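You operate a simulated robot arm through the tools that you are given. There is no shell and no other tool. Be economical: measure what you need, move in short steps, check, and stop when the job is done.

You are at the controls of a simulated two-armed robot. One attempt, no reset.

JOB
Take the red striped towel from the island's table end and hang it over the handle of the oven door.

The check looks at the end state, three seconds after you hand in, the way a careful person would. Anything else that was tipped, shoved, dropped, spilled or broken makes it a failure. Flat cloth is picked up by pressing the open fingertips on it (5 to 10 N) and closing them slowly along it; thin cloth reads only 2 to 8 mm in the jaws.

ROBOT AND FRAMES
Two 7-joint arms with two-finger parallel grippers on one trunk, on a base that drives. Base frame: it is fixed to the floor where the robot stands at the start and does not move with it; the origin is under the middle of the robot, x ahead of it, y to its left, z up. Lengths are in m, angles in rad, forces in N, time in s.
The left shoulder is at the start at [0.07, 0.163, 1.245], the right one opposite. With the tool pointing down near the work surface each hand reaches from about 0.24 to 0.84 m from the robot's upright axis, wherever it stands, measured 20 degrees to its own side. Payload 3.43 kg a hand.
The tool frame of a hand sits at the grasp point between the pads (the TCP): z along the fingers, y along the line on which they close. The tips reach 0.034 m beyond it. The gripper opens to 0.128 m. The fingers are 0.024 m wide and 0.012 m thick; the gripper's body (0.048 by 0.13 m) begins 0.096 m behind the TCP.
Orientation is that of the tool frame in the base frame, as a unit quaternion [w, x, y, z]. With the fingers straight down and closing along the base's y, the tool's x points along the base's -x, its y along +y and its z along -z.

CONTROLS
- The arms move only by the tool drive_tool. It takes "left_commands", "right_commands" or both (then of equal length, played together; a hand with none holds still); each is a list that holds one entry, the list of rows, each a list of 7 numbers: the shift along the base's x, y, z in cm, then the turn, a rotation vector about the base's x, y, z in degrees, then the closure in counts, from 0 (fully open) to 255 (shut). In form: [[[x, y, z, wx, wy, wz, hand], ...]]. A call has 1 to 20 rows; each row is the pose to reach, as a shift and turn from the pose commanded when the call began. Each row takes 0.2 s and may step no farther than 0.05 m and 0.15 rad from the row before; otherwise, or with a gripper value out of range, the whole call is refused. Where a pose cannot be reached the arm comes as near as it can. A force on the tool above 40 N (or 10 N above the force at the start of the call, whichever is more), or a blocked arm, ends the call early, and 0.2 s more pass. The fingers move at their own pace (about 0.153 m/s each) and stop on an object; they squeeze with about 22 N. The grip force told is the motor's: it shows also when the fingers shut on nothing. Time passes only in rows, and 0.2 s behind the last, so rows that repeat a pose let the fingers close. It gives the time, the measured TCP pose, the force on the tool (base axes), the opening and the grip force at its end, in the units of the frame above (readings bear some noise).
- Cameras (640 x 400 px; columns grow to the right, rows downward): "scene" is now at [0.0793, -0.0777, 1.4609]; the picture's right is [-0.97, -0.24, 0.00], its down [-0.18, 0.71, -0.68] and it looks along [0.17, -0.66, -0.73] (base axes); focal length 214 px, centre (320, 200). "left" rides on the left gripper at [0.076, 0.011, -0.16] in its tool frame; the picture's right is [-0.15, 0.99, 0.00], its down [-0.88, -0.13, -0.46] and it looks along [-0.45, -0.07, 0.89] (tool axes); focal length 234 px, centre (320, 200). "right" rides on the right gripper at [0.076, -0.011, -0.16] in its tool frame; the picture's right is [0.15, 0.99, 0.00], its down [-0.88, 0.13, -0.46] and it looks along [-0.45, 0.07, 0.89] (tool axes); focal length 234 px, centre (320, 200).
- camera(camera): a new picture of that camera. It takes no simulated time.
- slide_trunk(by): slides the trunk up (or, below 0, down) by that many m; the arms and the scene camera ride with it, the base frame stays. It gives what a move gives, with no picture.
- roll_base(legs): drives the robot by 1 to 6 legs, each [ahead, left, turn to the left] in m, m and rad, along the robot's own axes; the way and the turn of a leg run together, so that a leg with both is an arc; at most 1.5 m and 3.142 rad a leg. The arms and the cameras ride along, it lands a little off, and it stops where it bumps. It gives what a move gives.
- pan_tilt(pan, tilt): turns the head with the scene camera to pan (to the left, within 1.501 rad either way) and tilt (down, from -0.506 to 1.204), counted from straight ahead of the robot. It gives what a move gives.
- probe_pixels(camera, pixels): for up to 12 pixels [column, row] of the newest picture of that camera ("zoom" is the newest enlarged one), the place [x, y, z] in the base frame of the surface seen there, good to about 0.003 m, but the place of the scene camera against the robot may be out by one fixed shift of up to 0.012 m in any direction. It takes no simulated time.
- inspect(camera, box): a new picture of the part [left, top, right, bottom] of that camera's present view, enlarged. It takes no simulated time.
- sign_off(): hands the job in; it is judged then, once.

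Go step by step. Measure first, check grasps and placings, and put right what went wrong. The budget is 80 turns and 62 pictures, counting those below and the enlarged ones. Unless the task says otherwise, let go and move clear before handing in.

The tools are called after "Call:" as a command line: name --argument value ..., lists and objects as JSON in quotes. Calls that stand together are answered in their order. drive_tool: Moves the arms, as the interface text tells. Its arguments: {"type":"object","properties":{"left_commands":{"type":"array","items":{"type":"array","items":{"type":"array","items":{"type":"number"}}}},"right_commands":{"type":"array","items":{"type":"array","items":{"type":"array","items":{"type":"number"}}}}},"required":[]} The other tools are called the same way: slide_trunk (by) slides the trunk up or down; roll_base (legs) drives the base; pan_tilt (pan, tilt) turns the head that bears the scene camera; camera (camera) takes a picture; probe_pixels (camera, pixels) gives the place of the surface under pixels of a picture; inspect (camera, box) takes an enlarged picture of a part of a camera's view; sign_off () hands the job in.

At the start:

```text
time_s: 0.0
left_ee_pos: [0.5991, -0.0518, 1.1604]
left_orientation: [0.0, 0.0, 1.0, 0.001]
left_ft_force: [-0.5, 0.0, -0.1]
left_opening: 0.1282
left_gripper_force: 0.0
right_ee_pos: [0.4144, -0.4623, 1.1469]
right_orientation: [0.0, 0.001, 1.0, 0.0]
right_ft_force: [-0.2, -0.2, 0.1]
right_opening: 0.1282
right_gripper_force: 0.1
trunk travel left (down, up): [-0.725, 0.215]
robot x, y, heading: [0.0016, 0.0025, -0.002]
head pan, tilt: [-1.323, 0.824]
```

scene: 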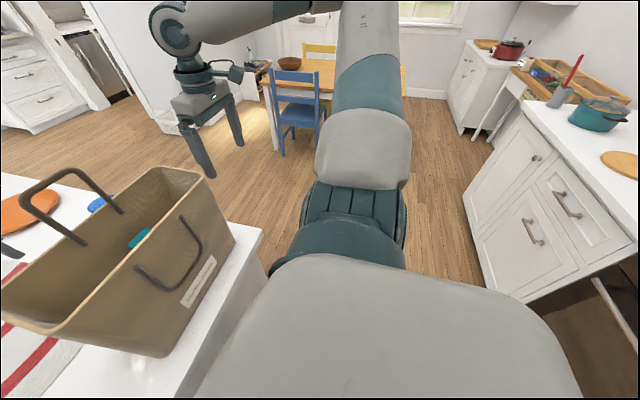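
right: 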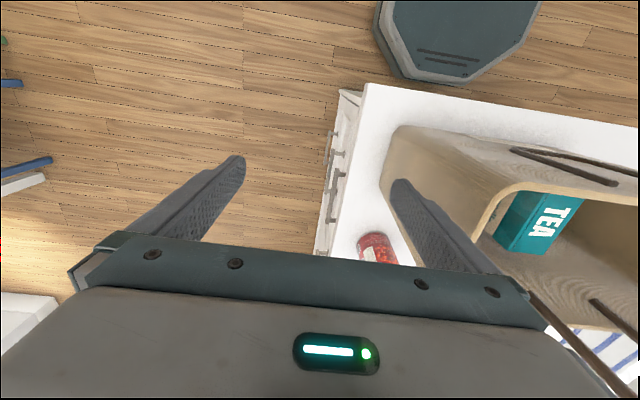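
left: 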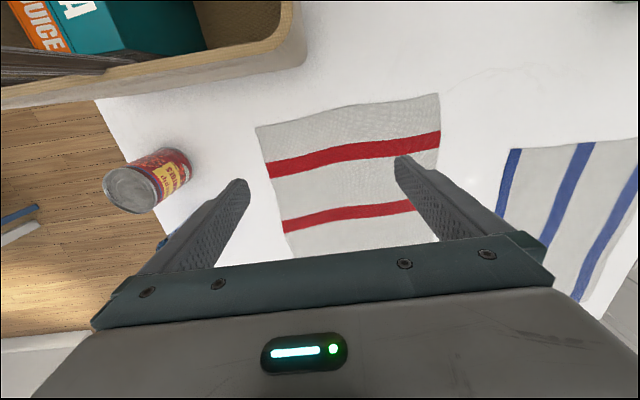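

The left picture shows the red striped towel at about (350,170), with a can and a basket nearby. I'll look around to find the oven.

Call:
probe_pixels --camera "left" --pixels '[[256, 128], [438, 95], [440, 150], [285, 230], [350, 170], [148, 180], [128, 190], [520, 150], [285, 60], [430, 235]]'

Call:
pan_tilt --pan 0.0 --tilt 0.7

Call:
camera --camera "scene"

Call:
pan_tilt --pan 1.3 --tilt 0.6

Call:
camera --camera "scene"

```text
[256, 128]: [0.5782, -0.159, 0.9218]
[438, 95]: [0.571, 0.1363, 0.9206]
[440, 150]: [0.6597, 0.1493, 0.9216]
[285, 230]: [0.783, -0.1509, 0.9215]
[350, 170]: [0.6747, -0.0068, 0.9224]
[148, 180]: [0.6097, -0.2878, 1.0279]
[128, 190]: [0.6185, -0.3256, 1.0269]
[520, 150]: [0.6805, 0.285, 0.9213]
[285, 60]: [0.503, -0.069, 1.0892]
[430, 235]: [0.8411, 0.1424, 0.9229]
```

```text
time_s: 1.5
left_ee_pos: [0.599, -0.054, 1.1602]
left_orientation: [0.0, 0.0, 1.0, 0.0]
left_ft_force: [-0.7, -0.7, -0.2]
left_opening: 0.1281
left_gripper_force: 0.0
right_ee_pos: [0.4152, -0.461, 1.1474]
right_orientation: [0.001, 0.0, 1.0, 0.0]
right_ft_force: [0.8, -0.3, 0.5]
right_opening: 0.1281
right_gripper_force: 0.0
trunk travel left (down, up): [-0.725, 0.215]
robot x, y, heading: [-0.001, -0.0005, -0.005]
head pan, tilt: [0.0, 0.7]
```

```text
58 pictures are left
```

scene: 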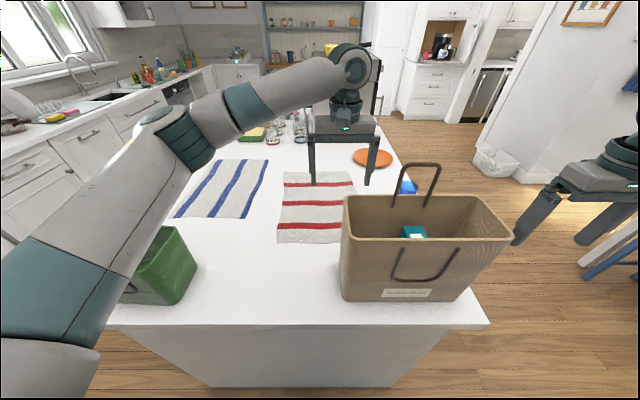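

```text
time_s: 3.0
left_ee_pos: [0.5994, -0.0539, 1.1604]
left_orientation: [0.0, 0.0, 1.0, 0.0]
left_ft_force: [-0.2, 0.2, 0.5]
left_opening: 0.1283
left_gripper_force: 0.0
right_ee_pos: [0.414, -0.4609, 1.1467]
right_orientation: [0.0, -0.001, 1.0, 0.0]
right_ft_force: [0.0, 0.1, -0.6]
right_opening: 0.128
right_gripper_force: 0.1
trunk travel left (down, up): [-0.725, 0.215]
robot x, y, heading: [-0.0023, -0.0012, 0.001]
head pan, tilt: [1.3, 0.6]
```

```text
57 pictures are left
```

scene: 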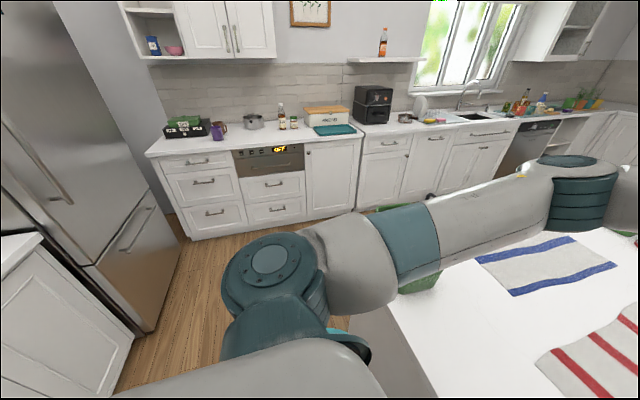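

No clear oven yet; candidates are the stainless thing at (490,95) in the forward view and whatever was at (610,290) in the first view. I'll inspect those.

Call:
pan_tilt --pan -0.45 --tilt 0.35

Call:
inspect --camera "scene" --box '[160, 50, 480, 250]'

Call:
pan_tilt --pan -1.5 --tilt 0.6

Call:
camera --camera "scene"

```text
time_s: 4.7
left_ee_pos: [0.5998, -0.0534, 1.1596]
left_orientation: [0.0, 0.0, 1.0, 0.0]
left_ft_force: [0.1, 1.2, 0.5]
left_opening: 0.1281
left_gripper_force: 0.0
right_ee_pos: [0.4139, -0.4621, 1.1471]
right_orientation: [0.0, 0.0, 1.0, 0.0]
right_ft_force: [0.7, 0.5, -0.6]
right_opening: 0.1281
right_gripper_force: 0.1
trunk travel left (down, up): [-0.725, 0.215]
robot x, y, heading: [0.0009, -0.0001, -0.001]
head pan, tilt: [-0.45, 0.351]
```

```text
2.00 times, centred on (320, 150) of scene
```

zoom: 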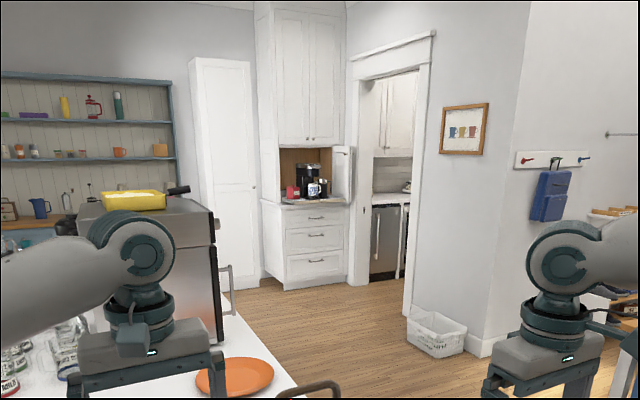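

```text
time_s: 6.0
left_ee_pos: [0.5995, -0.0543, 1.1606]
left_orientation: [0.001, 0.0, 1.0, 0.0]
left_ft_force: [-0.1, -0.4, -0.3]
left_opening: 0.1282
left_gripper_force: 0.1
right_ee_pos: [0.415, -0.4623, 1.1486]
right_orientation: [0.0, -0.001, 1.0, -0.001]
right_ft_force: [-0.3, -0.3, 0.2]
right_opening: 0.1282
right_gripper_force: 0.2
trunk travel left (down, up): [-0.725, 0.215]
robot x, y, heading: [-0.0027, -0.0045, 0.004]
head pan, tilt: [-1.499, 0.6]
```

```text
55 pictures are left
```

scene: 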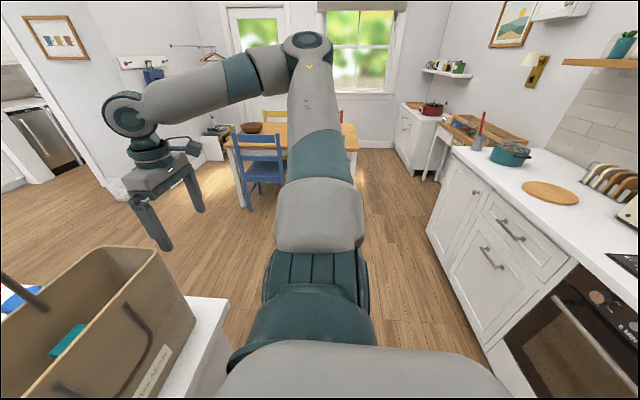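

The built-in oven below the hob is behind the robot to the right (580,330), with its bar handle around (550,300)-(630,385). I'll measure it and the surroundings.

Call:
pan_tilt --pan -1.5 --tilt 1.0

Call:
inspect --camera "scene" --box '[400, 100, 640, 250]'

Call:
probe_pixels --camera "scene" --pixels '[[545, 300], [560, 305], [620, 370], [590, 300], [610, 270], [575, 262], [480, 355], [430, 225], [450, 150], [225, 300], [195, 395]]'

```text
time_s: 6.9
left_ee_pos: [0.599, -0.0522, 1.1596]
left_orientation: [0.0, 0.0, 1.0, 0.0]
left_ft_force: [0.2, -0.9, 0.1]
left_opening: 0.128
left_gripper_force: 0.2
right_ee_pos: [0.4139, -0.4618, 1.1471]
right_orientation: [0.0, 0.0, 1.0, 0.0]
right_ft_force: [-0.2, 0.6, -0.4]
right_opening: 0.1279
right_gripper_force: 0.0
trunk travel left (down, up): [-0.725, 0.215]
robot x, y, heading: [0.0007, -0.0001, 0.002]
head pan, tilt: [-1.499, 1.0]
```

```text
2.67 times, centred on (520, 175) of scene
```

zoom: 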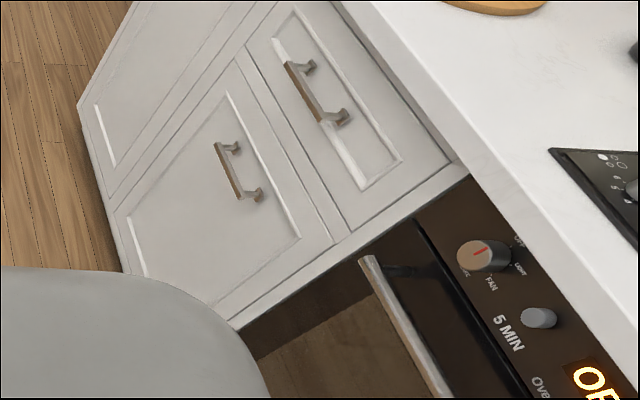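

```text
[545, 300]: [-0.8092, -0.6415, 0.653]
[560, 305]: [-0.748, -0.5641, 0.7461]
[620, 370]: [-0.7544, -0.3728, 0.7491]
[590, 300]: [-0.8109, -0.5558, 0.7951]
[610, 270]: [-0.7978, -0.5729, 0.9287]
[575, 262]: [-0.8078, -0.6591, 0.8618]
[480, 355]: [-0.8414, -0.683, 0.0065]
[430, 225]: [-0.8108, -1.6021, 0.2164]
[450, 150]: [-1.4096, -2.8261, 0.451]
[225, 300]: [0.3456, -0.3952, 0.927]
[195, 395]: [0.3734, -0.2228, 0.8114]
```

The oven handle bar is at about x=-0.75, z=0.75 and its door face is at x=-0.81. Next I look forward to measure the towel edges and the basket rim and handles.

Call:
pan_tilt --pan 0.0 --tilt 0.75

Call:
inspect --camera "scene" --box '[160, 80, 480, 280]'

```text
time_s: 8.5
left_ee_pos: [0.5992, -0.0537, 1.161]
left_orientation: [0.0, 0.0, 1.0, 0.0]
left_ft_force: [0.5, 0.6, 0.5]
left_opening: 0.1281
left_gripper_force: 0.0
right_ee_pos: [0.4149, -0.4613, 1.1465]
right_orientation: [0.0, 0.0, 1.0, 0.0]
right_ft_force: [-0.3, -0.8, -1.0]
right_opening: 0.1282
right_gripper_force: 0.1
trunk travel left (down, up): [-0.725, 0.215]
robot x, y, heading: [0.0023, 0.0021, 0.003]
head pan, tilt: [0.0, 0.75]
```

```text
2.00 times, centred on (320, 180) of scene
```

zoom: 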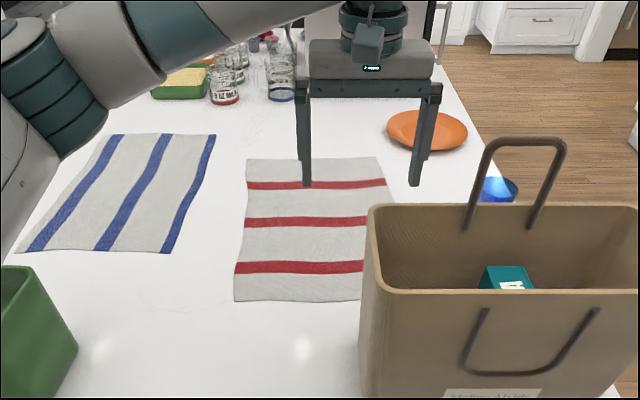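

Call:
probe_pixels --camera "zoom" --pixels '[[236, 298], [250, 162], [373, 160], [355, 298], [372, 208], [364, 288], [630, 207], [560, 145], [488, 148], [15, 272], [400, 135], [285, 92]]'

```text
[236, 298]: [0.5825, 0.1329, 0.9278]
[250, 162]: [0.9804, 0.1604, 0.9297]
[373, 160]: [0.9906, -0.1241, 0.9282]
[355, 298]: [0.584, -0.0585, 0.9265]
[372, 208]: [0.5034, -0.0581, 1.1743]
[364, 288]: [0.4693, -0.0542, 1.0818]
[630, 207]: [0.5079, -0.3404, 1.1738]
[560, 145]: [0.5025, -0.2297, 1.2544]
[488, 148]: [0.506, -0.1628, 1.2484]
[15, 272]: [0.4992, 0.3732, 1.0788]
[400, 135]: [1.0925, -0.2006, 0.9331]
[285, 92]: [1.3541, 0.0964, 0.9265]
```

The towel spans x 0.575–0.985, y −0.15–0.15 on the counter at z≈0.922. The basket (rim z 1.17, handles 1.25) crowds its near right corner, so I'll raise the trunk and shift the robot left to bring the right arm in past it.

Call:
slide_trunk --by 0.2

Call:
drive_tool --right_commands '[[[0, 0, 4, 0, 0, 0, 0], [0, 0, 8, 0, 0, 0, 0], [0, 0, 10, 0, 0, 0, 0]]]'

Call:
roll_base --legs '[[0, 0.2, 0]]'

Call:
camera --camera "scene"

```text
time_s: 10.7
left_ee_pos: [0.5985, -0.0533, 1.3597]
left_orientation: [0.0, 0.0, 1.0, 0.001]
left_ft_force: [-0.2, -0.1, 0.0]
left_opening: 0.1279
left_gripper_force: 0.2
right_ee_pos: [0.415, -0.4626, 1.3481]
right_orientation: [0.0, -0.001, 1.0, 0.0]
right_ft_force: [-1.0, -0.7, 0.1]
right_opening: 0.1282
right_gripper_force: 0.0
trunk travel left (down, up): [-0.925, 0.015]
robot x, y, heading: [-0.0032, 0.0016, 0.001]
head pan, tilt: [0.0, 0.75]
```

```text
time_s: 11.5
left_ee_pos: [0.5984, -0.0542, 1.3592]
left_orientation: [0.0, 0.0, 1.0, -0.001]
left_ft_force: [0.5, -0.4, -0.4]
left_opening: 0.1279
left_gripper_force: 0.1
right_ee_pos: [0.4152, -0.4618, 1.4486]
right_orientation: [0.0, -0.002, 1.0, -0.001]
right_ft_force: [0.4, 0.5, -0.3]
right_opening: 0.1278
right_gripper_force: 0.0
trunk travel left (down, up): [-0.925, 0.015]
robot x, y, heading: [0.0027, 0.0051, -0.001]
head pan, tilt: [0.0, 0.75]
```

```text
time_s: 13.1
left_ee_pos: [0.5975, 0.1382, 1.3605]
left_orientation: [0.001, 0.002, 1.0, 0.002]
left_ft_force: [-0.2, 0.2, 0.0]
left_opening: 0.1281
left_gripper_force: 0.1
right_ee_pos: [0.4133, -0.2699, 1.4477]
right_orientation: [0.0, 0.001, 1.0, 0.002]
right_ft_force: [0.2, 0.3, -0.3]
right_opening: 0.1281
right_gripper_force: 0.1
trunk travel left (down, up): [-0.925, 0.015]
robot x, y, heading: [0.0037, 0.2002, -0.002]
head pan, tilt: [0.0, 0.75]
```

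```text
52 pictures are left
```

scene: 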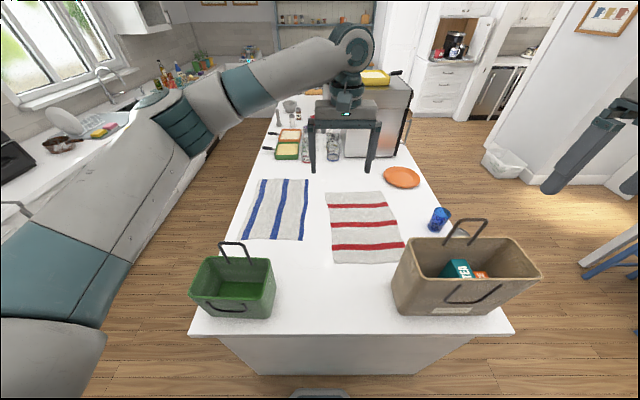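

Clear view now, with nothing in the way. I'll bring the right hand over the near right corner with a 20° forward lean, and keep the left hand over the near left corner.

Call:
drive_tool --right_commands '[[[4, 4, 0, 0, 5, 0, 0], [8, 8, 0, 0, 10, 0, 0], [11, 11, 0, 0, 15, 0, 0], [14, 14, 0, 0, 20, 0, 0], [17, 17, 0, 0, 20, 0, 0], [18.7, 18.5, 0, 0, 20, 0, 0], [18.7, 18.5, -5, 0, 20, 0, 0], [18.7, 18.5, -10, 0, 20, 0, 0], [18.7, 18.5, -15, 0, 20, 0, 0], [18.7, 18.5, -20, 0, 20, 0, 0], [18.7, 18.5, -24, 0, 20, 0, 0], [18.7, 18.5, -28, 0, 20, 0, 0]]]' --left_commands '[[[0, 0, 0, 0, 0, 0, 0], [0, 0, 0, 0, 5, 0, 0], [0, 0, 0, 0, 10, 0, 0], [0, -1, 0, 0, 15, 0, 0], [0, -2, 0, 0, 20, 0, 0], [0, -2.5, 0, 0, 20, 0, 0], [0, -2.5, -4, 0, 20, 0, 0], [0, -2.5, -8, 0, 20, 0, 0], [0, -2.5, -12, 0, 20, 0, 0], [0, -2.5, -16, 0, 20, 0, 0], [0, -2.5, -18, 0, 20, 0, 0], [0, -2.5, -19, 0, 20, 0, 0]]]'

Call:
camera --camera "right"

Call:
camera --camera "left"

Call:
camera --camera "scene"

```text
refused: row 1 steps farther than a row can; nothing moved
```

```text
51 pictures are left
```

right: 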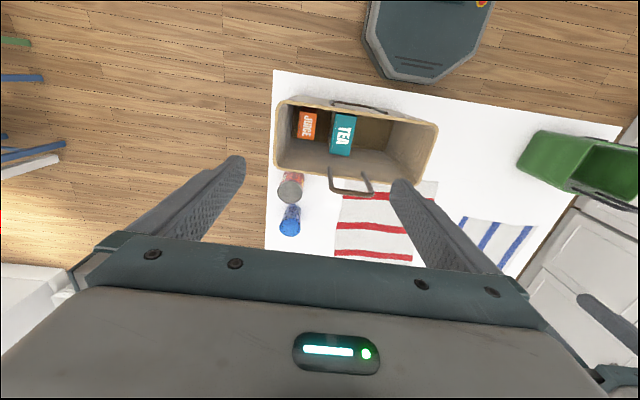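

```text
50 pictures are left
```

left: 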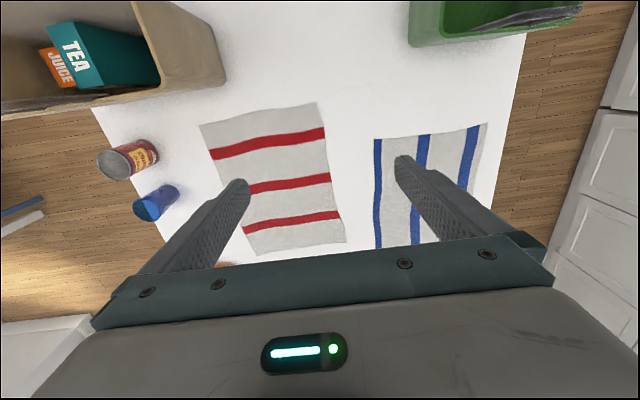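

```text
49 pictures are left
```

scene: 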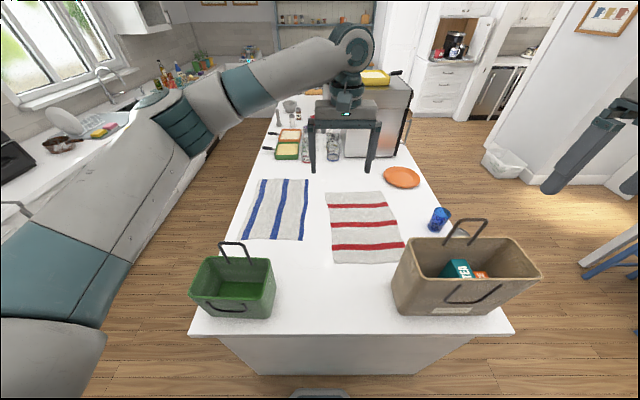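

The first row was too long (5.7 cm). I'll retry with shorter steps.

Call:
drive_tool --right_commands '[[[3.3, 3.3, 0, 0, 5, 0, 0], [6.6, 6.6, 0, 0, 10, 0, 0], [9.9, 9.9, 0, 0, 15, 0, 0], [13.2, 13.2, 0, 0, 20, 0, 0], [16.5, 16.5, 0, 0, 20, 0, 0], [18.7, 18.5, 0, 0, 20, 0, 0], [18.7, 18.5, -5, 0, 20, 0, 0], [18.7, 18.5, -10, 0, 20, 0, 0], [18.7, 18.5, -15, 0, 20, 0, 0], [18.7, 18.5, -20, 0, 20, 0, 0], [18.7, 18.5, -24, 0, 20, 0, 0], [18.7, 18.5, -28, 0, 20, 0, 0]]]' --left_commands '[[[0, 0, 0, 0, 0, 0, 0], [0, 0, 0, 0, 5, 0, 0], [0, 0, 0, 0, 10, 0, 0], [0, -1, 0, 0, 15, 0, 0], [0, -2, 0, 0, 20, 0, 0], [0, -2.5, 0, 0, 20, 0, 0], [0, -2.5, -4, 0, 20, 0, 0], [0, -2.5, -8, 0, 20, 0, 0], [0, -2.5, -12, 0, 20, 0, 0], [0, -2.5, -16, 0, 20, 0, 0], [0, -2.5, -18, 0, 20, 0, 0], [0, -2.5, -19, 0, 20, 0, 0]]]'

Call:
camera --camera "right"

Call:
camera --camera "left"

Call:
camera --camera "scene"

```text
time_s: 15.7
left_ee_pos: [0.5995, 0.1173, 1.1708]
left_orientation: [-0.173, 0.002, 0.985, 0.0]
left_ft_force: [-1.1, -0.7, -0.3]
left_opening: 0.1281
left_gripper_force: 0.1
right_ee_pos: [0.5809, -0.0917, 1.1834]
right_orientation: [-0.172, 0.0, 0.985, 0.001]
right_ft_force: [0.0, -0.2, 0.2]
right_opening: 0.128
right_gripper_force: 0.0
right hand out of reach, approached as far as the arm can: row 11, 12
trunk travel left (down, up): [-0.925, 0.015]
robot x, y, heading: [0.0017, 0.1987, -0.001]
head pan, tilt: [0.0, 0.75]
```

```text
48 pictures are left
```

right: 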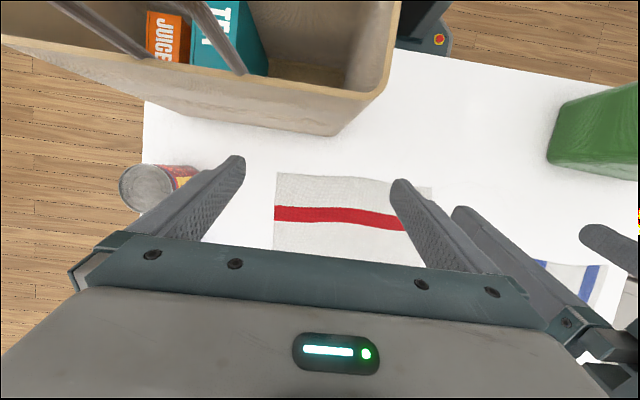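

```text
47 pictures are left
```

left: 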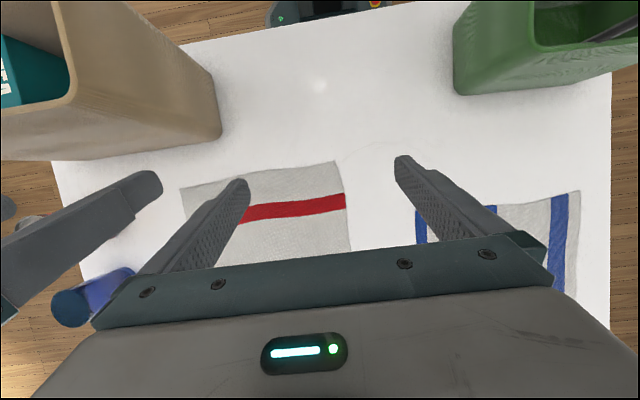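

```text
46 pictures are left
```

scene: 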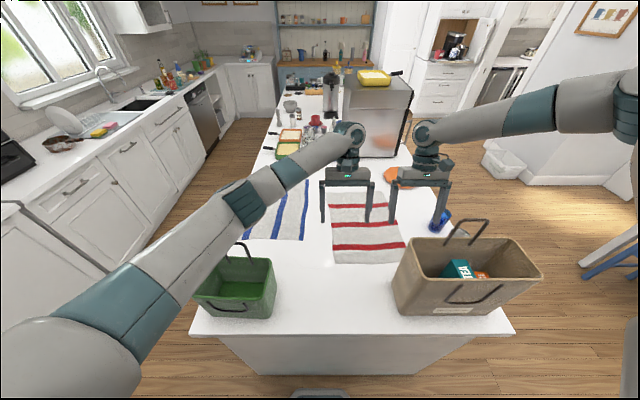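

Both hands hover over their corners, but the right arm hits its reach limit at this trunk height. I'll lower the trunk 0.12 m and check.

Call:
slide_trunk --by -0.12

Call:
camera --camera "scene"

Call:
camera --camera "right"

Call:
camera --camera "left"

```text
time_s: 17.1
left_ee_pos: [0.5992, 0.1186, 1.0477]
left_orientation: [-0.174, 0.001, 0.985, -0.001]
left_ft_force: [1.0, 0.1, -0.4]
left_opening: 0.1277
left_gripper_force: 0.2
right_ee_pos: [0.5826, -0.0928, 1.0639]
right_orientation: [-0.173, 0.001, 0.985, 0.001]
right_ft_force: [0.4, 0.0, 0.6]
right_opening: 0.1279
right_gripper_force: 0.1
trunk travel left (down, up): [-0.805, 0.135]
robot x, y, heading: [0.0002, 0.1973, -0.002]
head pan, tilt: [0.0, 0.75]
```

```text
45 pictures are left
```

scene: 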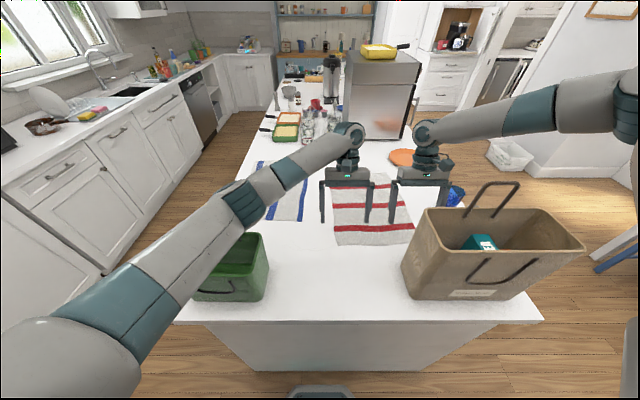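

```text
44 pictures are left
```

right: 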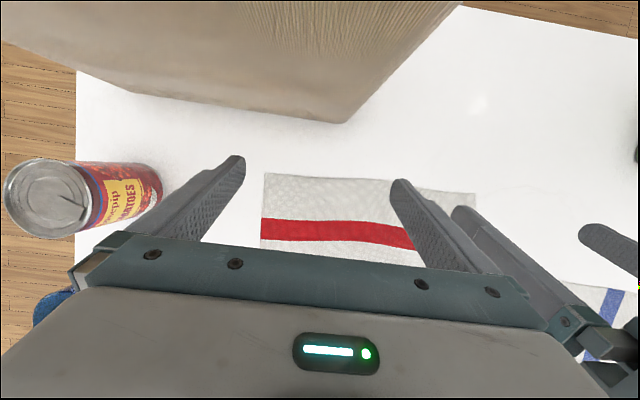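

```text
43 pictures are left
```

left: 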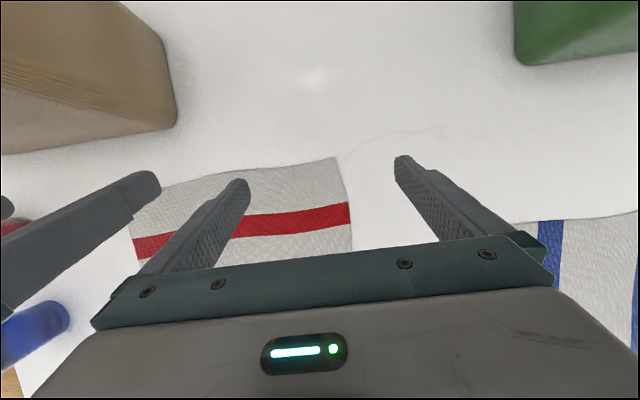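

Both corners are under the hands; right corner at (265,175) in the right view, left corner at (337,160) in the left view. I'll align, set a 6 cm opening, and descend to just above the cloth.

Call:
drive_tool --right_commands '[[[0, 0, 0, 0, 0, 0, 135], [1.4, -1.2, -2, 0, 0, 0, 135], [2.7, -2.2, -4, 0, 0, 0, 135], [2.7, -2.2, -7, 0, 0, 0, 135], [2.7, -2.2, -8, 0, 0, 0, 135]]]' --left_commands '[[[0, 0, 0, 0, 0, 0, 135], [0.5, -0.8, -2, 0, 0, 0, 135], [1.1, -1.6, -4, 0, 0, 0, 135], [1.1, -1.6, -6, 0, 0, 0, 135], [1.1, -1.6, -6.5, 0, 0, 0, 135]]]'

Call:
camera --camera "right"

Call:
camera --camera "left"

```text
time_s: 18.4
left_ee_pos: [0.611, 0.1018, 0.9839]
left_orientation: [-0.175, 0.002, 0.985, -0.001]
left_ft_force: [-0.2, -0.4, 2.0]
left_opening: 0.0604
left_gripper_force: 0.0
right_ee_pos: [0.5761, -0.1326, 1.0235]
right_orientation: [-0.172, 0.001, 0.985, 0.0]
right_ft_force: [-0.5, -0.3, 0.6]
right_opening: 0.0603
right_gripper_force: 0.1
right hand out of reach, approached as far as the arm can: row 2, 3, 4, 5
trunk travel left (down, up): [-0.805, 0.135]
robot x, y, heading: [0.0012, 0.2014, -0.003]
head pan, tilt: [0.0, 0.75]
```

```text
42 pictures are left
```

right: 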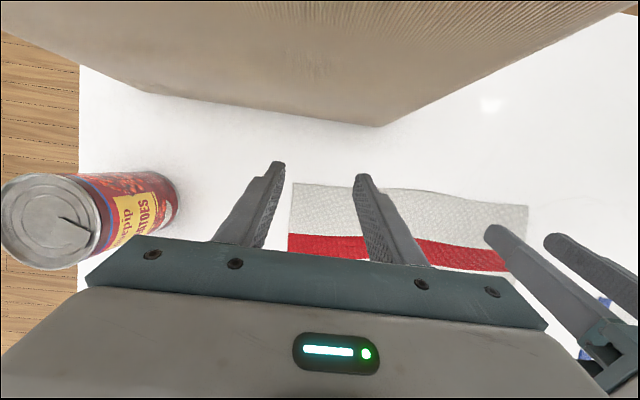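

```text
41 pictures are left
```

left: 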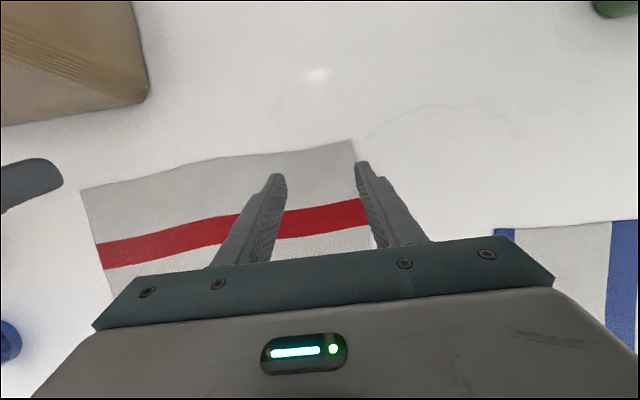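

The right arm can't go lower relative to its shoulder. I'll raise both hands, lower the trunk further and re-approach.

Call:
drive_tool --right_commands '[[[0.5, 0, 4, 0, 0, 0, 135], [1.5, 0.8, 7, 0, 0, 0, 135], [2.5, 1.5, 9, 0, 0, 0, 135]]]' --left_commands '[[[0, 0, 4, 0, 0, 0, 135], [0, 0, 8, 0, 0, 0, 135], [0, 0, 12, 0, 0, 0, 135]]]'

Call:
slide_trunk --by -0.12

Call:
drive_tool --right_commands '[[[0, 0, 0, 0, 0, 0, 135], [0, 0, 0, 0, 0, 0, 135]]]'

Call:
camera --camera "scene"

```text
time_s: 19.1
left_ee_pos: [0.6096, 0.1005, 1.1049]
left_orientation: [-0.174, 0.002, 0.985, 0.0]
left_ft_force: [0.5, -0.4, 0.2]
left_opening: 0.0601
left_gripper_force: 0.1
right_ee_pos: [0.6031, -0.1171, 1.1123]
right_orientation: [-0.173, 0.001, 0.985, 0.001]
right_ft_force: [-0.2, 0.1, 0.9]
right_opening: 0.0603
right_gripper_force: 0.0
trunk travel left (down, up): [-0.805, 0.135]
robot x, y, heading: [-0.0006, 0.1965, 0.002]
head pan, tilt: [0.0, 0.75]
```

```text
time_s: 20.6
left_ee_pos: [0.6085, 0.0936, 1.0011]
left_orientation: [-0.159, 0.002, 0.987, 0.004]
left_ft_force: [0.7, -0.9, -0.6]
left_opening: 0.0603
left_gripper_force: 0.0
right_ee_pos: [0.5983, -0.1239, 0.9976]
right_orientation: [-0.169, 0.001, 0.986, 0.005]
right_ft_force: [-1.4, 0.4, 0.2]
right_opening: 0.0604
right_gripper_force: 0.0
trunk travel left (down, up): [-0.685, 0.255]
robot x, y, heading: [0.0018, 0.1967, -0.006]
head pan, tilt: [0.0, 0.75]
```

```text
time_s: 21.2
left_ee_pos: [0.6083, 0.0933, 1.001]
left_orientation: [-0.158, 0.001, 0.987, 0.003]
left_ft_force: [-0.6, -0.1, 0.4]
left_opening: 0.0603
left_gripper_force: 0.2
right_ee_pos: [0.597, -0.1241, 0.9944]
right_orientation: [-0.169, 0.001, 0.986, 0.005]
right_ft_force: [0.3, -0.5, 0.4]
right_opening: 0.06
right_gripper_force: 0.1
trunk travel left (down, up): [-0.685, 0.255]
robot x, y, heading: [-0.0005, 0.1986, -0.007]
head pan, tilt: [0.0, 0.75]
```

```text
40 pictures are left
```

scene: 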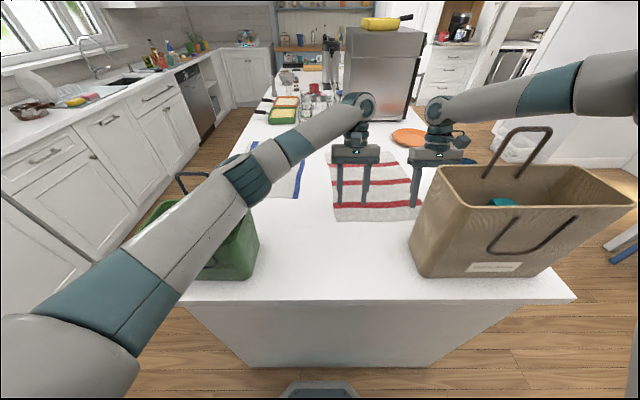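

The left hand reads 16 mm higher than expected, so the left arm may be touching the green bin or its handle near (210,190). I'll look closely.

Call:
inspect --camera "scene" --box '[120, 120, 344, 300]'

Call:
probe_pixels --camera "zoom" --pixels '[[175, 160], [220, 180], [250, 160], [300, 200], [360, 195], [365, 400], [90, 300], [170, 230], [300, 330], [378, 250]]'

```text
2.22 times, centred on (232, 210) of scene
```

zoom: 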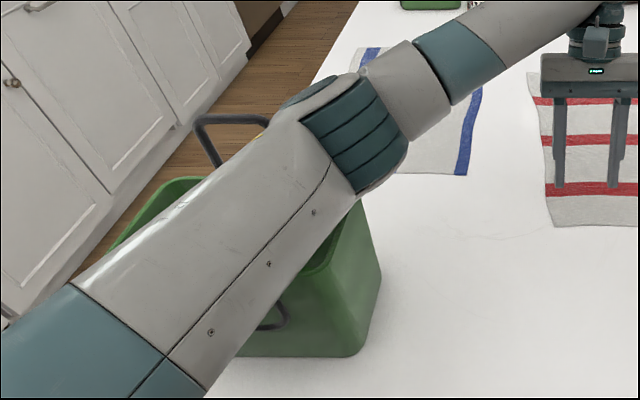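

```text
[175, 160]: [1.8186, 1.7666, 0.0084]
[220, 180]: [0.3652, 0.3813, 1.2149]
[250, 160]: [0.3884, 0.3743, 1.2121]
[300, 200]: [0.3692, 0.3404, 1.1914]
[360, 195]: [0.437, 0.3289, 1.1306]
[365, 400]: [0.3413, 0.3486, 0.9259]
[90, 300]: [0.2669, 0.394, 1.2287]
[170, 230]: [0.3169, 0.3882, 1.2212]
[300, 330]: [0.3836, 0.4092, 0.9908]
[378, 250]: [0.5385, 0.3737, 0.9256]
```

The left elbow has come down onto the bin, so I'll raise the trunk at once to clear it and then check whether the bin moved.

Call:
slide_trunk --by 0.12

Call:
drive_tool --right_commands '[[[0, -1, 5, 0, 0, 0, 0], [0, -2, 10, 0, 0, 0, 0], [0, -3, 14, 0, 0, 0, 0], [-2, -6, 17, 0, 0, 0, 0], [-3, -10, 20, 0, -5, 0, 0], [-3, -14, 23, 0, -10, 0, 0], [-3, -18, 23, 0, -15, 0, 0], [-3, -22, 23, 0, -20, 0, 0]]]' --left_commands '[[[0, 0, 3, 0, 0, 0, 135], [0, 0, 6, 0, 0, 0, 135], [0, 0, 10, 0, 0, 0, 135], [0, 0, 14, 0, 0, 0, 135], [0, 0, 16, 0, 0, 0, 135], [0, 0, 16, 0, 0, 0, 135], [0, 0, 16, 0, 0, 0, 135], [0, 0, 16, 0, 0, 0, 135]]]'

Call:
camera --camera "scene"

```text
time_s: 22.8
left_ee_pos: [0.6089, 0.1, 1.1045]
left_orientation: [-0.174, 0.002, 0.985, 0.0]
left_ft_force: [-0.3, 0.3, -0.3]
left_opening: 0.0602
left_gripper_force: 0.0
right_ee_pos: [0.6035, -0.1186, 1.1122]
right_orientation: [-0.172, 0.001, 0.985, 0.001]
right_ft_force: [0.3, -0.2, 0.3]
right_opening: 0.0603
right_gripper_force: 0.1
trunk travel left (down, up): [-0.805, 0.135]
robot x, y, heading: [-0.0008, 0.1992, -0.006]
head pan, tilt: [0.0, 0.75]
```

```text
refused: row 1 steps farther than a row can; nothing moved
```

```text
38 pictures are left
```

scene: 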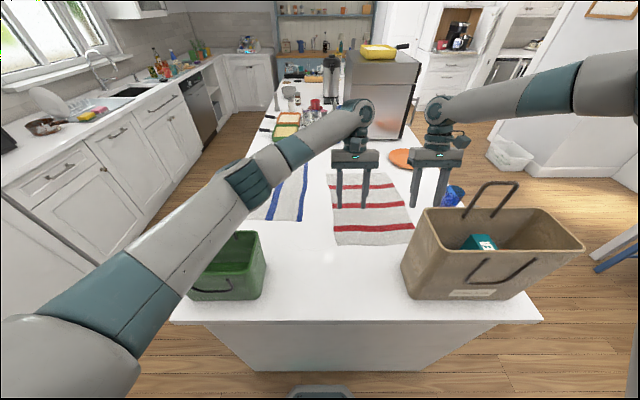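

The bin looks upright and essentially unmoved at (230,265). I'll now work with the left hand only. First the right hand comes up and out of the way, in smaller steps.

Call:
drive_tool --right_commands '[[[0, -0.5, 4, 0, 0, 0, 0], [0, -1, 8, 0, 0, 0, 0], [0, -2, 12, 0, 0, 0, 0], [0, -3, 16, 0, 0, 0, 0], [0, -4, 20, 0, 0, 0, 0], [0, -5, 24, 0, -5, 0, 0], [-2, -8, 27, 0, -10, 0, 0], [-5, -11, 28, 0, -15, 0, 0], [-8, -14, 28, 0, -20, 0, 0], [-11, -17, 28, 0, -20, 0, 0], [-14, -20, 28, 0, -20, 0, 0], [-17, -23, 28, 0, -20, 0, 0]]]'

Call:
camera --camera "scene"

Call:
camera --camera "left"

```text
time_s: 25.4
left_ee_pos: [0.6071, 0.0991, 1.1045]
left_orientation: [-0.173, 0.001, 0.985, 0.0]
left_ft_force: [0.8, 0.1, 0.1]
left_opening: 0.0601
left_gripper_force: 0.0
right_ee_pos: [0.4276, -0.3494, 1.3922]
right_orientation: [0.003, 0.0, 1.0, 0.002]
right_ft_force: [-1.2, -1.2, -0.4]
right_opening: 0.1282
right_gripper_force: 0.2
trunk travel left (down, up): [-0.805, 0.135]
robot x, y, heading: [0.0003, 0.1999, 0.004]
head pan, tilt: [0.0, 0.75]
```

```text
37 pictures are left
```

scene: 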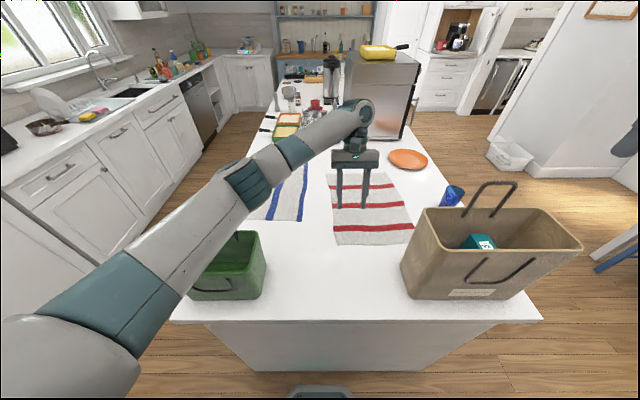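

```text
36 pictures are left
```

left: 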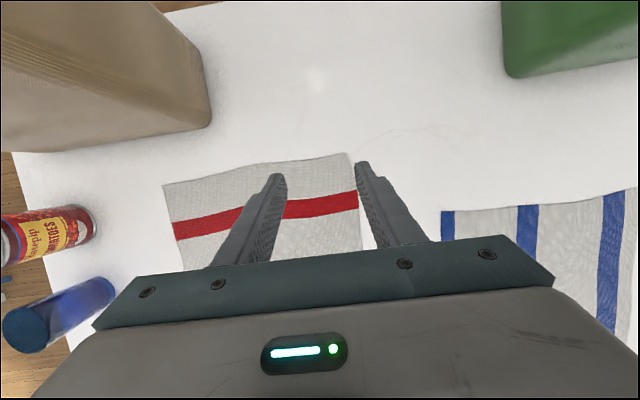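

Path is clear. I'll bring the left hand vertical over the middle of the near edge, about 4–5 cm in (x≈0.62, y≈0).

Call:
probe_pixels --camera "left" --pixels '[[347, 154], [164, 186], [256, 168], [240, 190]]'

Call:
drive_tool --left_commands '[[[0, -3, 0, 0, -5, 0, 116], [0, -6, 0, 0, -10, 0, 116], [0.5, -9, 0, 0, -15, 0, 116], [1.2, -10.4, -2, 0, -20, 0, 116], [1.2, -10.4, -6, 0, -20, 0, 116], [1.2, -10.4, -10, 0, -20, 0, 116], [1.2, -10.4, -13, 0, -20, 0, 116], [1.2, -10.4, -13, 0, -20, 0, 116]]]'

Call:
camera --camera "left"

Call:
camera --camera "scene"

```text
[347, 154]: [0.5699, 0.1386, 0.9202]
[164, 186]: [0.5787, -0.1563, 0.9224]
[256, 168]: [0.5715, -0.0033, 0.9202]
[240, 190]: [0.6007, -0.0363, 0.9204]
```

```text
time_s: 27.1
left_ee_pos: [0.6214, -0.0014, 0.9752]
left_orientation: [0.0, 0.002, 1.0, 0.0]
left_ft_force: [0.0, -0.7, -0.8]
left_opening: 0.0696
left_gripper_force: 0.1
right_ee_pos: [0.4314, -0.3475, 1.3934]
right_orientation: [0.001, 0.001, 1.0, 0.001]
right_ft_force: [0.3, -0.3, -0.3]
right_opening: 0.128
right_gripper_force: 0.0
trunk travel left (down, up): [-0.805, 0.135]
robot x, y, heading: [0.0005, 0.2, -0.002]
head pan, tilt: [0.0, 0.75]
```

```text
35 pictures are left
```

left: 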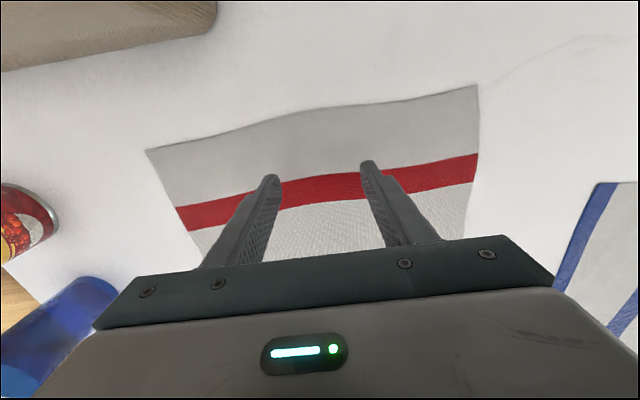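

```text
34 pictures are left
```

scene: 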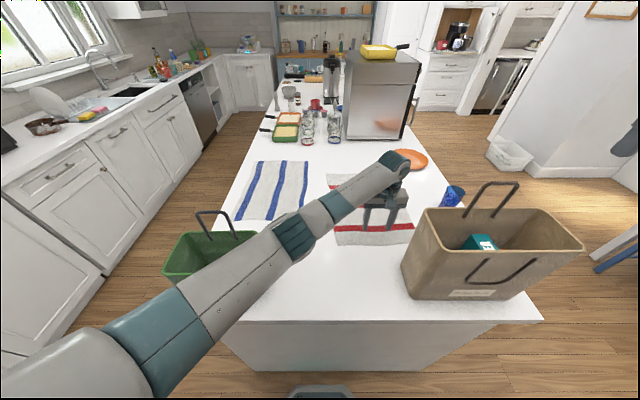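

Fingertips straddle the first stripe, about 2 cm above the cloth, and the arm clears the bin. I'll press down in small steps.

Call:
drive_tool --left_commands '[[[0, 0, -1, 0, 0, 0, 116], [0, 0, -1.6, 0, 0, 0, 116], [0, 0, -2.0, 0, 0, 0, 116], [0, 0, -2.2, 0, 0, 0, 116]]]'

```text
time_s: 28.1
left_ee_pos: [0.6204, -0.0007, 0.955]
left_orientation: [0.003, 0.001, 1.0, -0.001]
left_ft_force: [2.5, 1.6, 22.5]
left_opening: 0.0698
left_gripper_force: 0.1
right_ee_pos: [0.4284, -0.3472, 1.3942]
right_orientation: [0.002, 0.002, 1.0, 0.001]
right_ft_force: [0.3, -0.3, -0.1]
right_opening: 0.128
right_gripper_force: 0.0
trunk travel left (down, up): [-0.805, 0.135]
robot x, y, heading: [0.0026, 0.1948, 0.001]
head pan, tilt: [0.0, 0.75]
```

Force is 22 N, which is too much. I'll ease off toward 8 N.

Call:
drive_tool --left_commands '[[[0, 0, 0.15, 0, 0, 0, 116], [0, 0, 0.15, 0, 0, 0, 116]]]'

```text
time_s: 28.8
left_ee_pos: [0.62, -0.0008, 0.9557]
left_orientation: [0.001, 0.003, 1.0, -0.001]
left_ft_force: [3.9, -0.9, 21.2]
left_opening: 0.0699
left_gripper_force: 0.1
right_ee_pos: [0.4283, -0.3472, 1.3932]
right_orientation: [0.002, 0.001, 1.0, 0.001]
right_ft_force: [-0.4, 0.8, -0.3]
right_opening: 0.1281
right_gripper_force: 0.1
trunk travel left (down, up): [-0.805, 0.135]
robot x, y, heading: [-0.0031, 0.1952, -0.002]
head pan, tilt: [0.0, 0.75]
```

Call:
drive_tool --left_commands '[[[0, 0, 0.2, 0, 0, 0, 116], [0, 0, 0.3, 0, 0, 0, 116]]]'

```text
time_s: 29.4
left_ee_pos: [0.6189, -0.0031, 0.9558]
left_orientation: [0.0, 0.001, 1.0, 0.001]
left_ft_force: [0.5, 0.0, 5.5]
left_opening: 0.0697
left_gripper_force: 0.0
right_ee_pos: [0.4307, -0.3474, 1.393]
right_orientation: [0.0, 0.001, 1.0, 0.002]
right_ft_force: [0.8, -0.3, -0.4]
right_opening: 0.1281
right_gripper_force: 0.0
trunk travel left (down, up): [-0.805, 0.135]
robot x, y, heading: [-0.0012, 0.1982, 0.002]
head pan, tilt: [0.0, 0.75]
```

Now 5.5 N. I'll add a hair of pressure and close slowly.

Call:
drive_tool --left_commands '[[[0, 0, -0.05, 0, 0, 0, 124], [0, 0, -0.05, 0, 0, 0, 132], [0, 0, -0.05, 0, 0, 0, 140], [0, 0, -0.05, 0, 0, 0, 148], [0, 0, -0.05, 0, 0, 0, 156], [0, 0, -0.05, 0, 0, 0, 164], [0, 0, -0.05, 0, 0, 0, 172], [0, 0, -0.05, 0, 0, 0, 180], [0, 0, -0.05, 0, 0, 0, 188], [0, 0, -0.05, 0, 0, 0, 196], [0, 0, -0.05, 0, 0, 0, 204], [0, 0, -0.05, 0, 0, 0, 212], [0, 0, -0.05, 0, 0, 0, 220], [0, 0, -0.05, 0, 0, 0, 228], [0, 0, -0.05, 0, 0, 0, 236], [0, 0, -0.05, 0, 0, 0, 244], [0, 0, -0.05, 0, 0, 0, 255], [0, 0, -0.05, 0, 0, 0, 255], [0, 0, -0.05, 0, 0, 0, 255]]]'

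Call:
camera --camera "left"

```text
time_s: 33.4
left_ee_pos: [0.6208, -0.003, 0.9562]
left_orientation: [0.0, 0.001, 1.0, 0.0]
left_ft_force: [1.2, -0.1, 5.1]
left_opening: 0.0025
left_gripper_force: 22.2
right_ee_pos: [0.4304, -0.3476, 1.3934]
right_orientation: [0.0, 0.001, 1.0, 0.0]
right_ft_force: [-0.7, -0.7, -0.7]
right_opening: 0.1283
right_gripper_force: 0.1
trunk travel left (down, up): [-0.805, 0.135]
robot x, y, heading: [-0.004, 0.2008, -0.004]
head pan, tilt: [0.0, 0.75]
```

```text
33 pictures are left
```

left: 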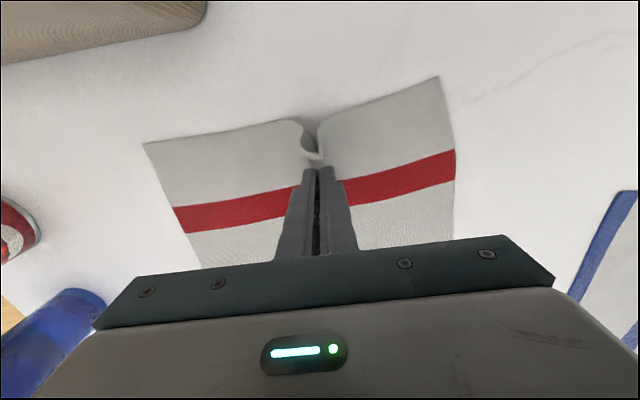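

The ridge is gathered in the jaws (2.5 mm, 22 N). I'll lift slowly and check.

Call:
drive_tool --left_commands '[[[0, 0, 1, 0, 0, 0, 255], [0, 0, 2, 0, 0, 0, 255], [0, 0, 4, 0, 0, 0, 255], [0, 0, 6, 0, 0, 0, 255], [0, 0, 8, 0, 0, 0, 255], [0, 0, 10, 0, 0, 0, 255], [0, 0, 12, 0, 0, 0, 255], [0, 0, 14, 0, 0, 0, 255], [0, 0, 16, 0, 0, 0, 255], [0, 0, 18, 0, 0, 0, 255], [0, 0, 20, 0, 0, 0, 255], [0, 0, 22, 0, 0, 0, 255], [0, 0, 24, 0, 0, 0, 255], [0, 0, 26, 0, 0, 0, 255], [0, 0, 28, 0, 0, 0, 255], [0, 0, 30, 0, 0, 0, 255], [0, 0, 32, 0, 0, 0, 255], [0, 0, 34, 0, 0, 0, 255], [0, 0, 36, 0, 0, 0, 255]]]'

Call:
camera --camera "scene"

```text
time_s: 37.4
left_ee_pos: [0.6219, -0.0024, 1.3154]
left_orientation: [0.0, 0.001, 1.0, 0.0]
left_ft_force: [-0.1, -0.2, -0.7]
left_opening: 0.0022
left_gripper_force: 21.6
right_ee_pos: [0.4301, -0.3476, 1.3943]
right_orientation: [0.001, 0.001, 1.0, 0.002]
right_ft_force: [0.4, 0.3, -0.2]
right_opening: 0.128
right_gripper_force: 0.1
trunk travel left (down, up): [-0.805, 0.135]
robot x, y, heading: [-0.0006, 0.1984, -0.0]
head pan, tilt: [0.0, 0.75]
```

```text
32 pictures are left
```

scene: 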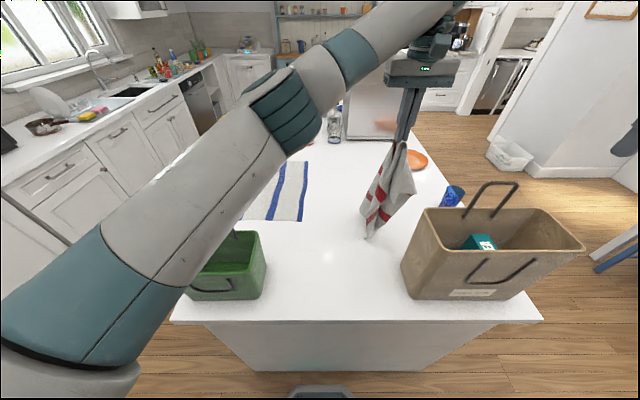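

The towel hangs cleanly from the left hand and nothing else moved. I'll raise the trunk and pull both hands in before backing away.

Call:
slide_trunk --by 0.13

Call:
drive_tool --left_commands '[[[-2, 1.5, 0, 0, 0, 0, 255], [-4, 3, 0, 0, 0, 0, 255], [-6, 4.5, 0, 0, 0, 0, 255], [-8, 6, 0, 0, 0, 0, 255], [-10, 8, 0, 0, 0, 0, 255], [-12, 10, 0, 0, 0, 0, 255], [-14, 12, 0, 0, 0, 0, 255], [-16, 13, 0, 0, 0, 0, 255], [-18, 14, 0, 0, 0, 0, 255], [-20, 14, 0, 0, 0, 0, 255], [-22, 14, 0, 0, 0, 0, 255]]]' --right_commands '[[[0, 1, 0, 0, 0, 0, 255], [0, 2, 0, 0, 0, 0, 255], [0, 4, 0, 0, 0, 0, 255], [-1, 6, 0, 0, 0, 0, 255], [-2, 8, 0, 0, 0, 0, 255], [-3, 10, 0, 0, 0, 0, 255], [-4, 12, 0, 0, 0, 0, 255], [-5, 12, 0, 0, 0, 0, 255], [-5, 12, 0, 0, 0, 0, 255], [-5, 12, 0, 0, 0, 0, 255], [-5, 12, 0, 0, 0, 0, 255]]]'

Call:
pan_tilt --pan 1.5 --tilt 0.6

Call:
camera --camera "scene"

```text
time_s: 38.9
left_ee_pos: [0.6215, -0.0025, 1.445]
left_orientation: [0.0, 0.002, 1.0, 0.0]
left_ft_force: [0.0, 0.0, 0.2]
left_opening: 0.0022
left_gripper_force: 21.9
right_ee_pos: [0.4312, -0.3473, 1.5238]
right_orientation: [0.001, 0.0, 1.0, 0.001]
right_ft_force: [-0.3, 0.4, -0.3]
right_opening: 0.1279
right_gripper_force: 0.0
trunk travel left (down, up): [-0.935, 0.005]
robot x, y, heading: [0.0003, 0.1997, -0.002]
head pan, tilt: [0.0, 0.75]
```

```text
time_s: 41.3
left_ee_pos: [0.3991, 0.1388, 1.4463]
left_orientation: [-0.001, 0.002, 1.0, 0.001]
left_ft_force: [0.6, 0.1, -0.7]
left_opening: 0.0022
left_gripper_force: 21.6
right_ee_pos: [0.3792, -0.229, 1.5247]
right_orientation: [0.001, 0.001, 1.0, 0.0]
right_ft_force: [-0.2, -0.1, 0.5]
right_opening: 0.0
right_gripper_force: 22.3
trunk travel left (down, up): [-0.935, 0.005]
robot x, y, heading: [-0.0011, 0.2007, -0.0]
head pan, tilt: [0.0, 0.75]
```

```text
time_s: 42.9
left_ee_pos: [0.4005, 0.1394, 1.4467]
left_orientation: [0.0, 0.002, 1.0, 0.0]
left_ft_force: [0.3, 0.6, -0.1]
left_opening: 0.0021
left_gripper_force: 21.7
right_ee_pos: [0.3803, -0.2265, 1.5244]
right_orientation: [0.002, 0.001, 1.0, 0.001]
right_ft_force: [-0.3, 0.0, -0.5]
right_opening: 0.0
right_gripper_force: 22.3
trunk travel left (down, up): [-0.935, 0.005]
robot x, y, heading: [-0.0014, 0.1959, -0.002]
head pan, tilt: [1.499, 0.6]
```

```text
31 pictures are left
```

scene: 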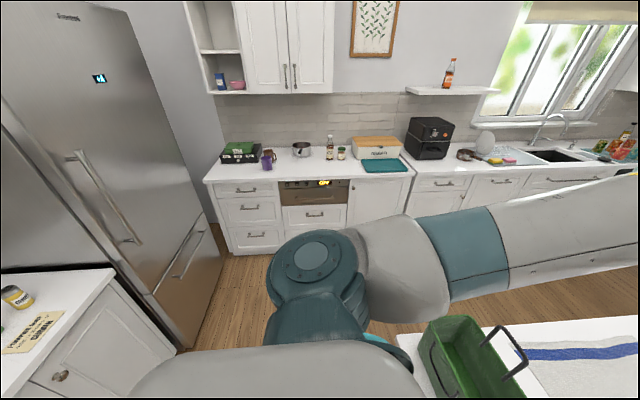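

Call:
probe_pixels --camera "scene" --pixels '[[220, 260], [150, 290], [110, 275], [175, 350], [20, 290], [75, 160], [205, 180], [490, 330], [440, 370]]'

```text
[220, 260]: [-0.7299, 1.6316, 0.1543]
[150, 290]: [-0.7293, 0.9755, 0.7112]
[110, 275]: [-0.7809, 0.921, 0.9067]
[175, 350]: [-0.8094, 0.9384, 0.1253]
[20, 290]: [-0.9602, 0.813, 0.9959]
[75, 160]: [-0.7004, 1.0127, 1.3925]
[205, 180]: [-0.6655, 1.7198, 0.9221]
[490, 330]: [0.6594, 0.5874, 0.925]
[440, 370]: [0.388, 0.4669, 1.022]
```

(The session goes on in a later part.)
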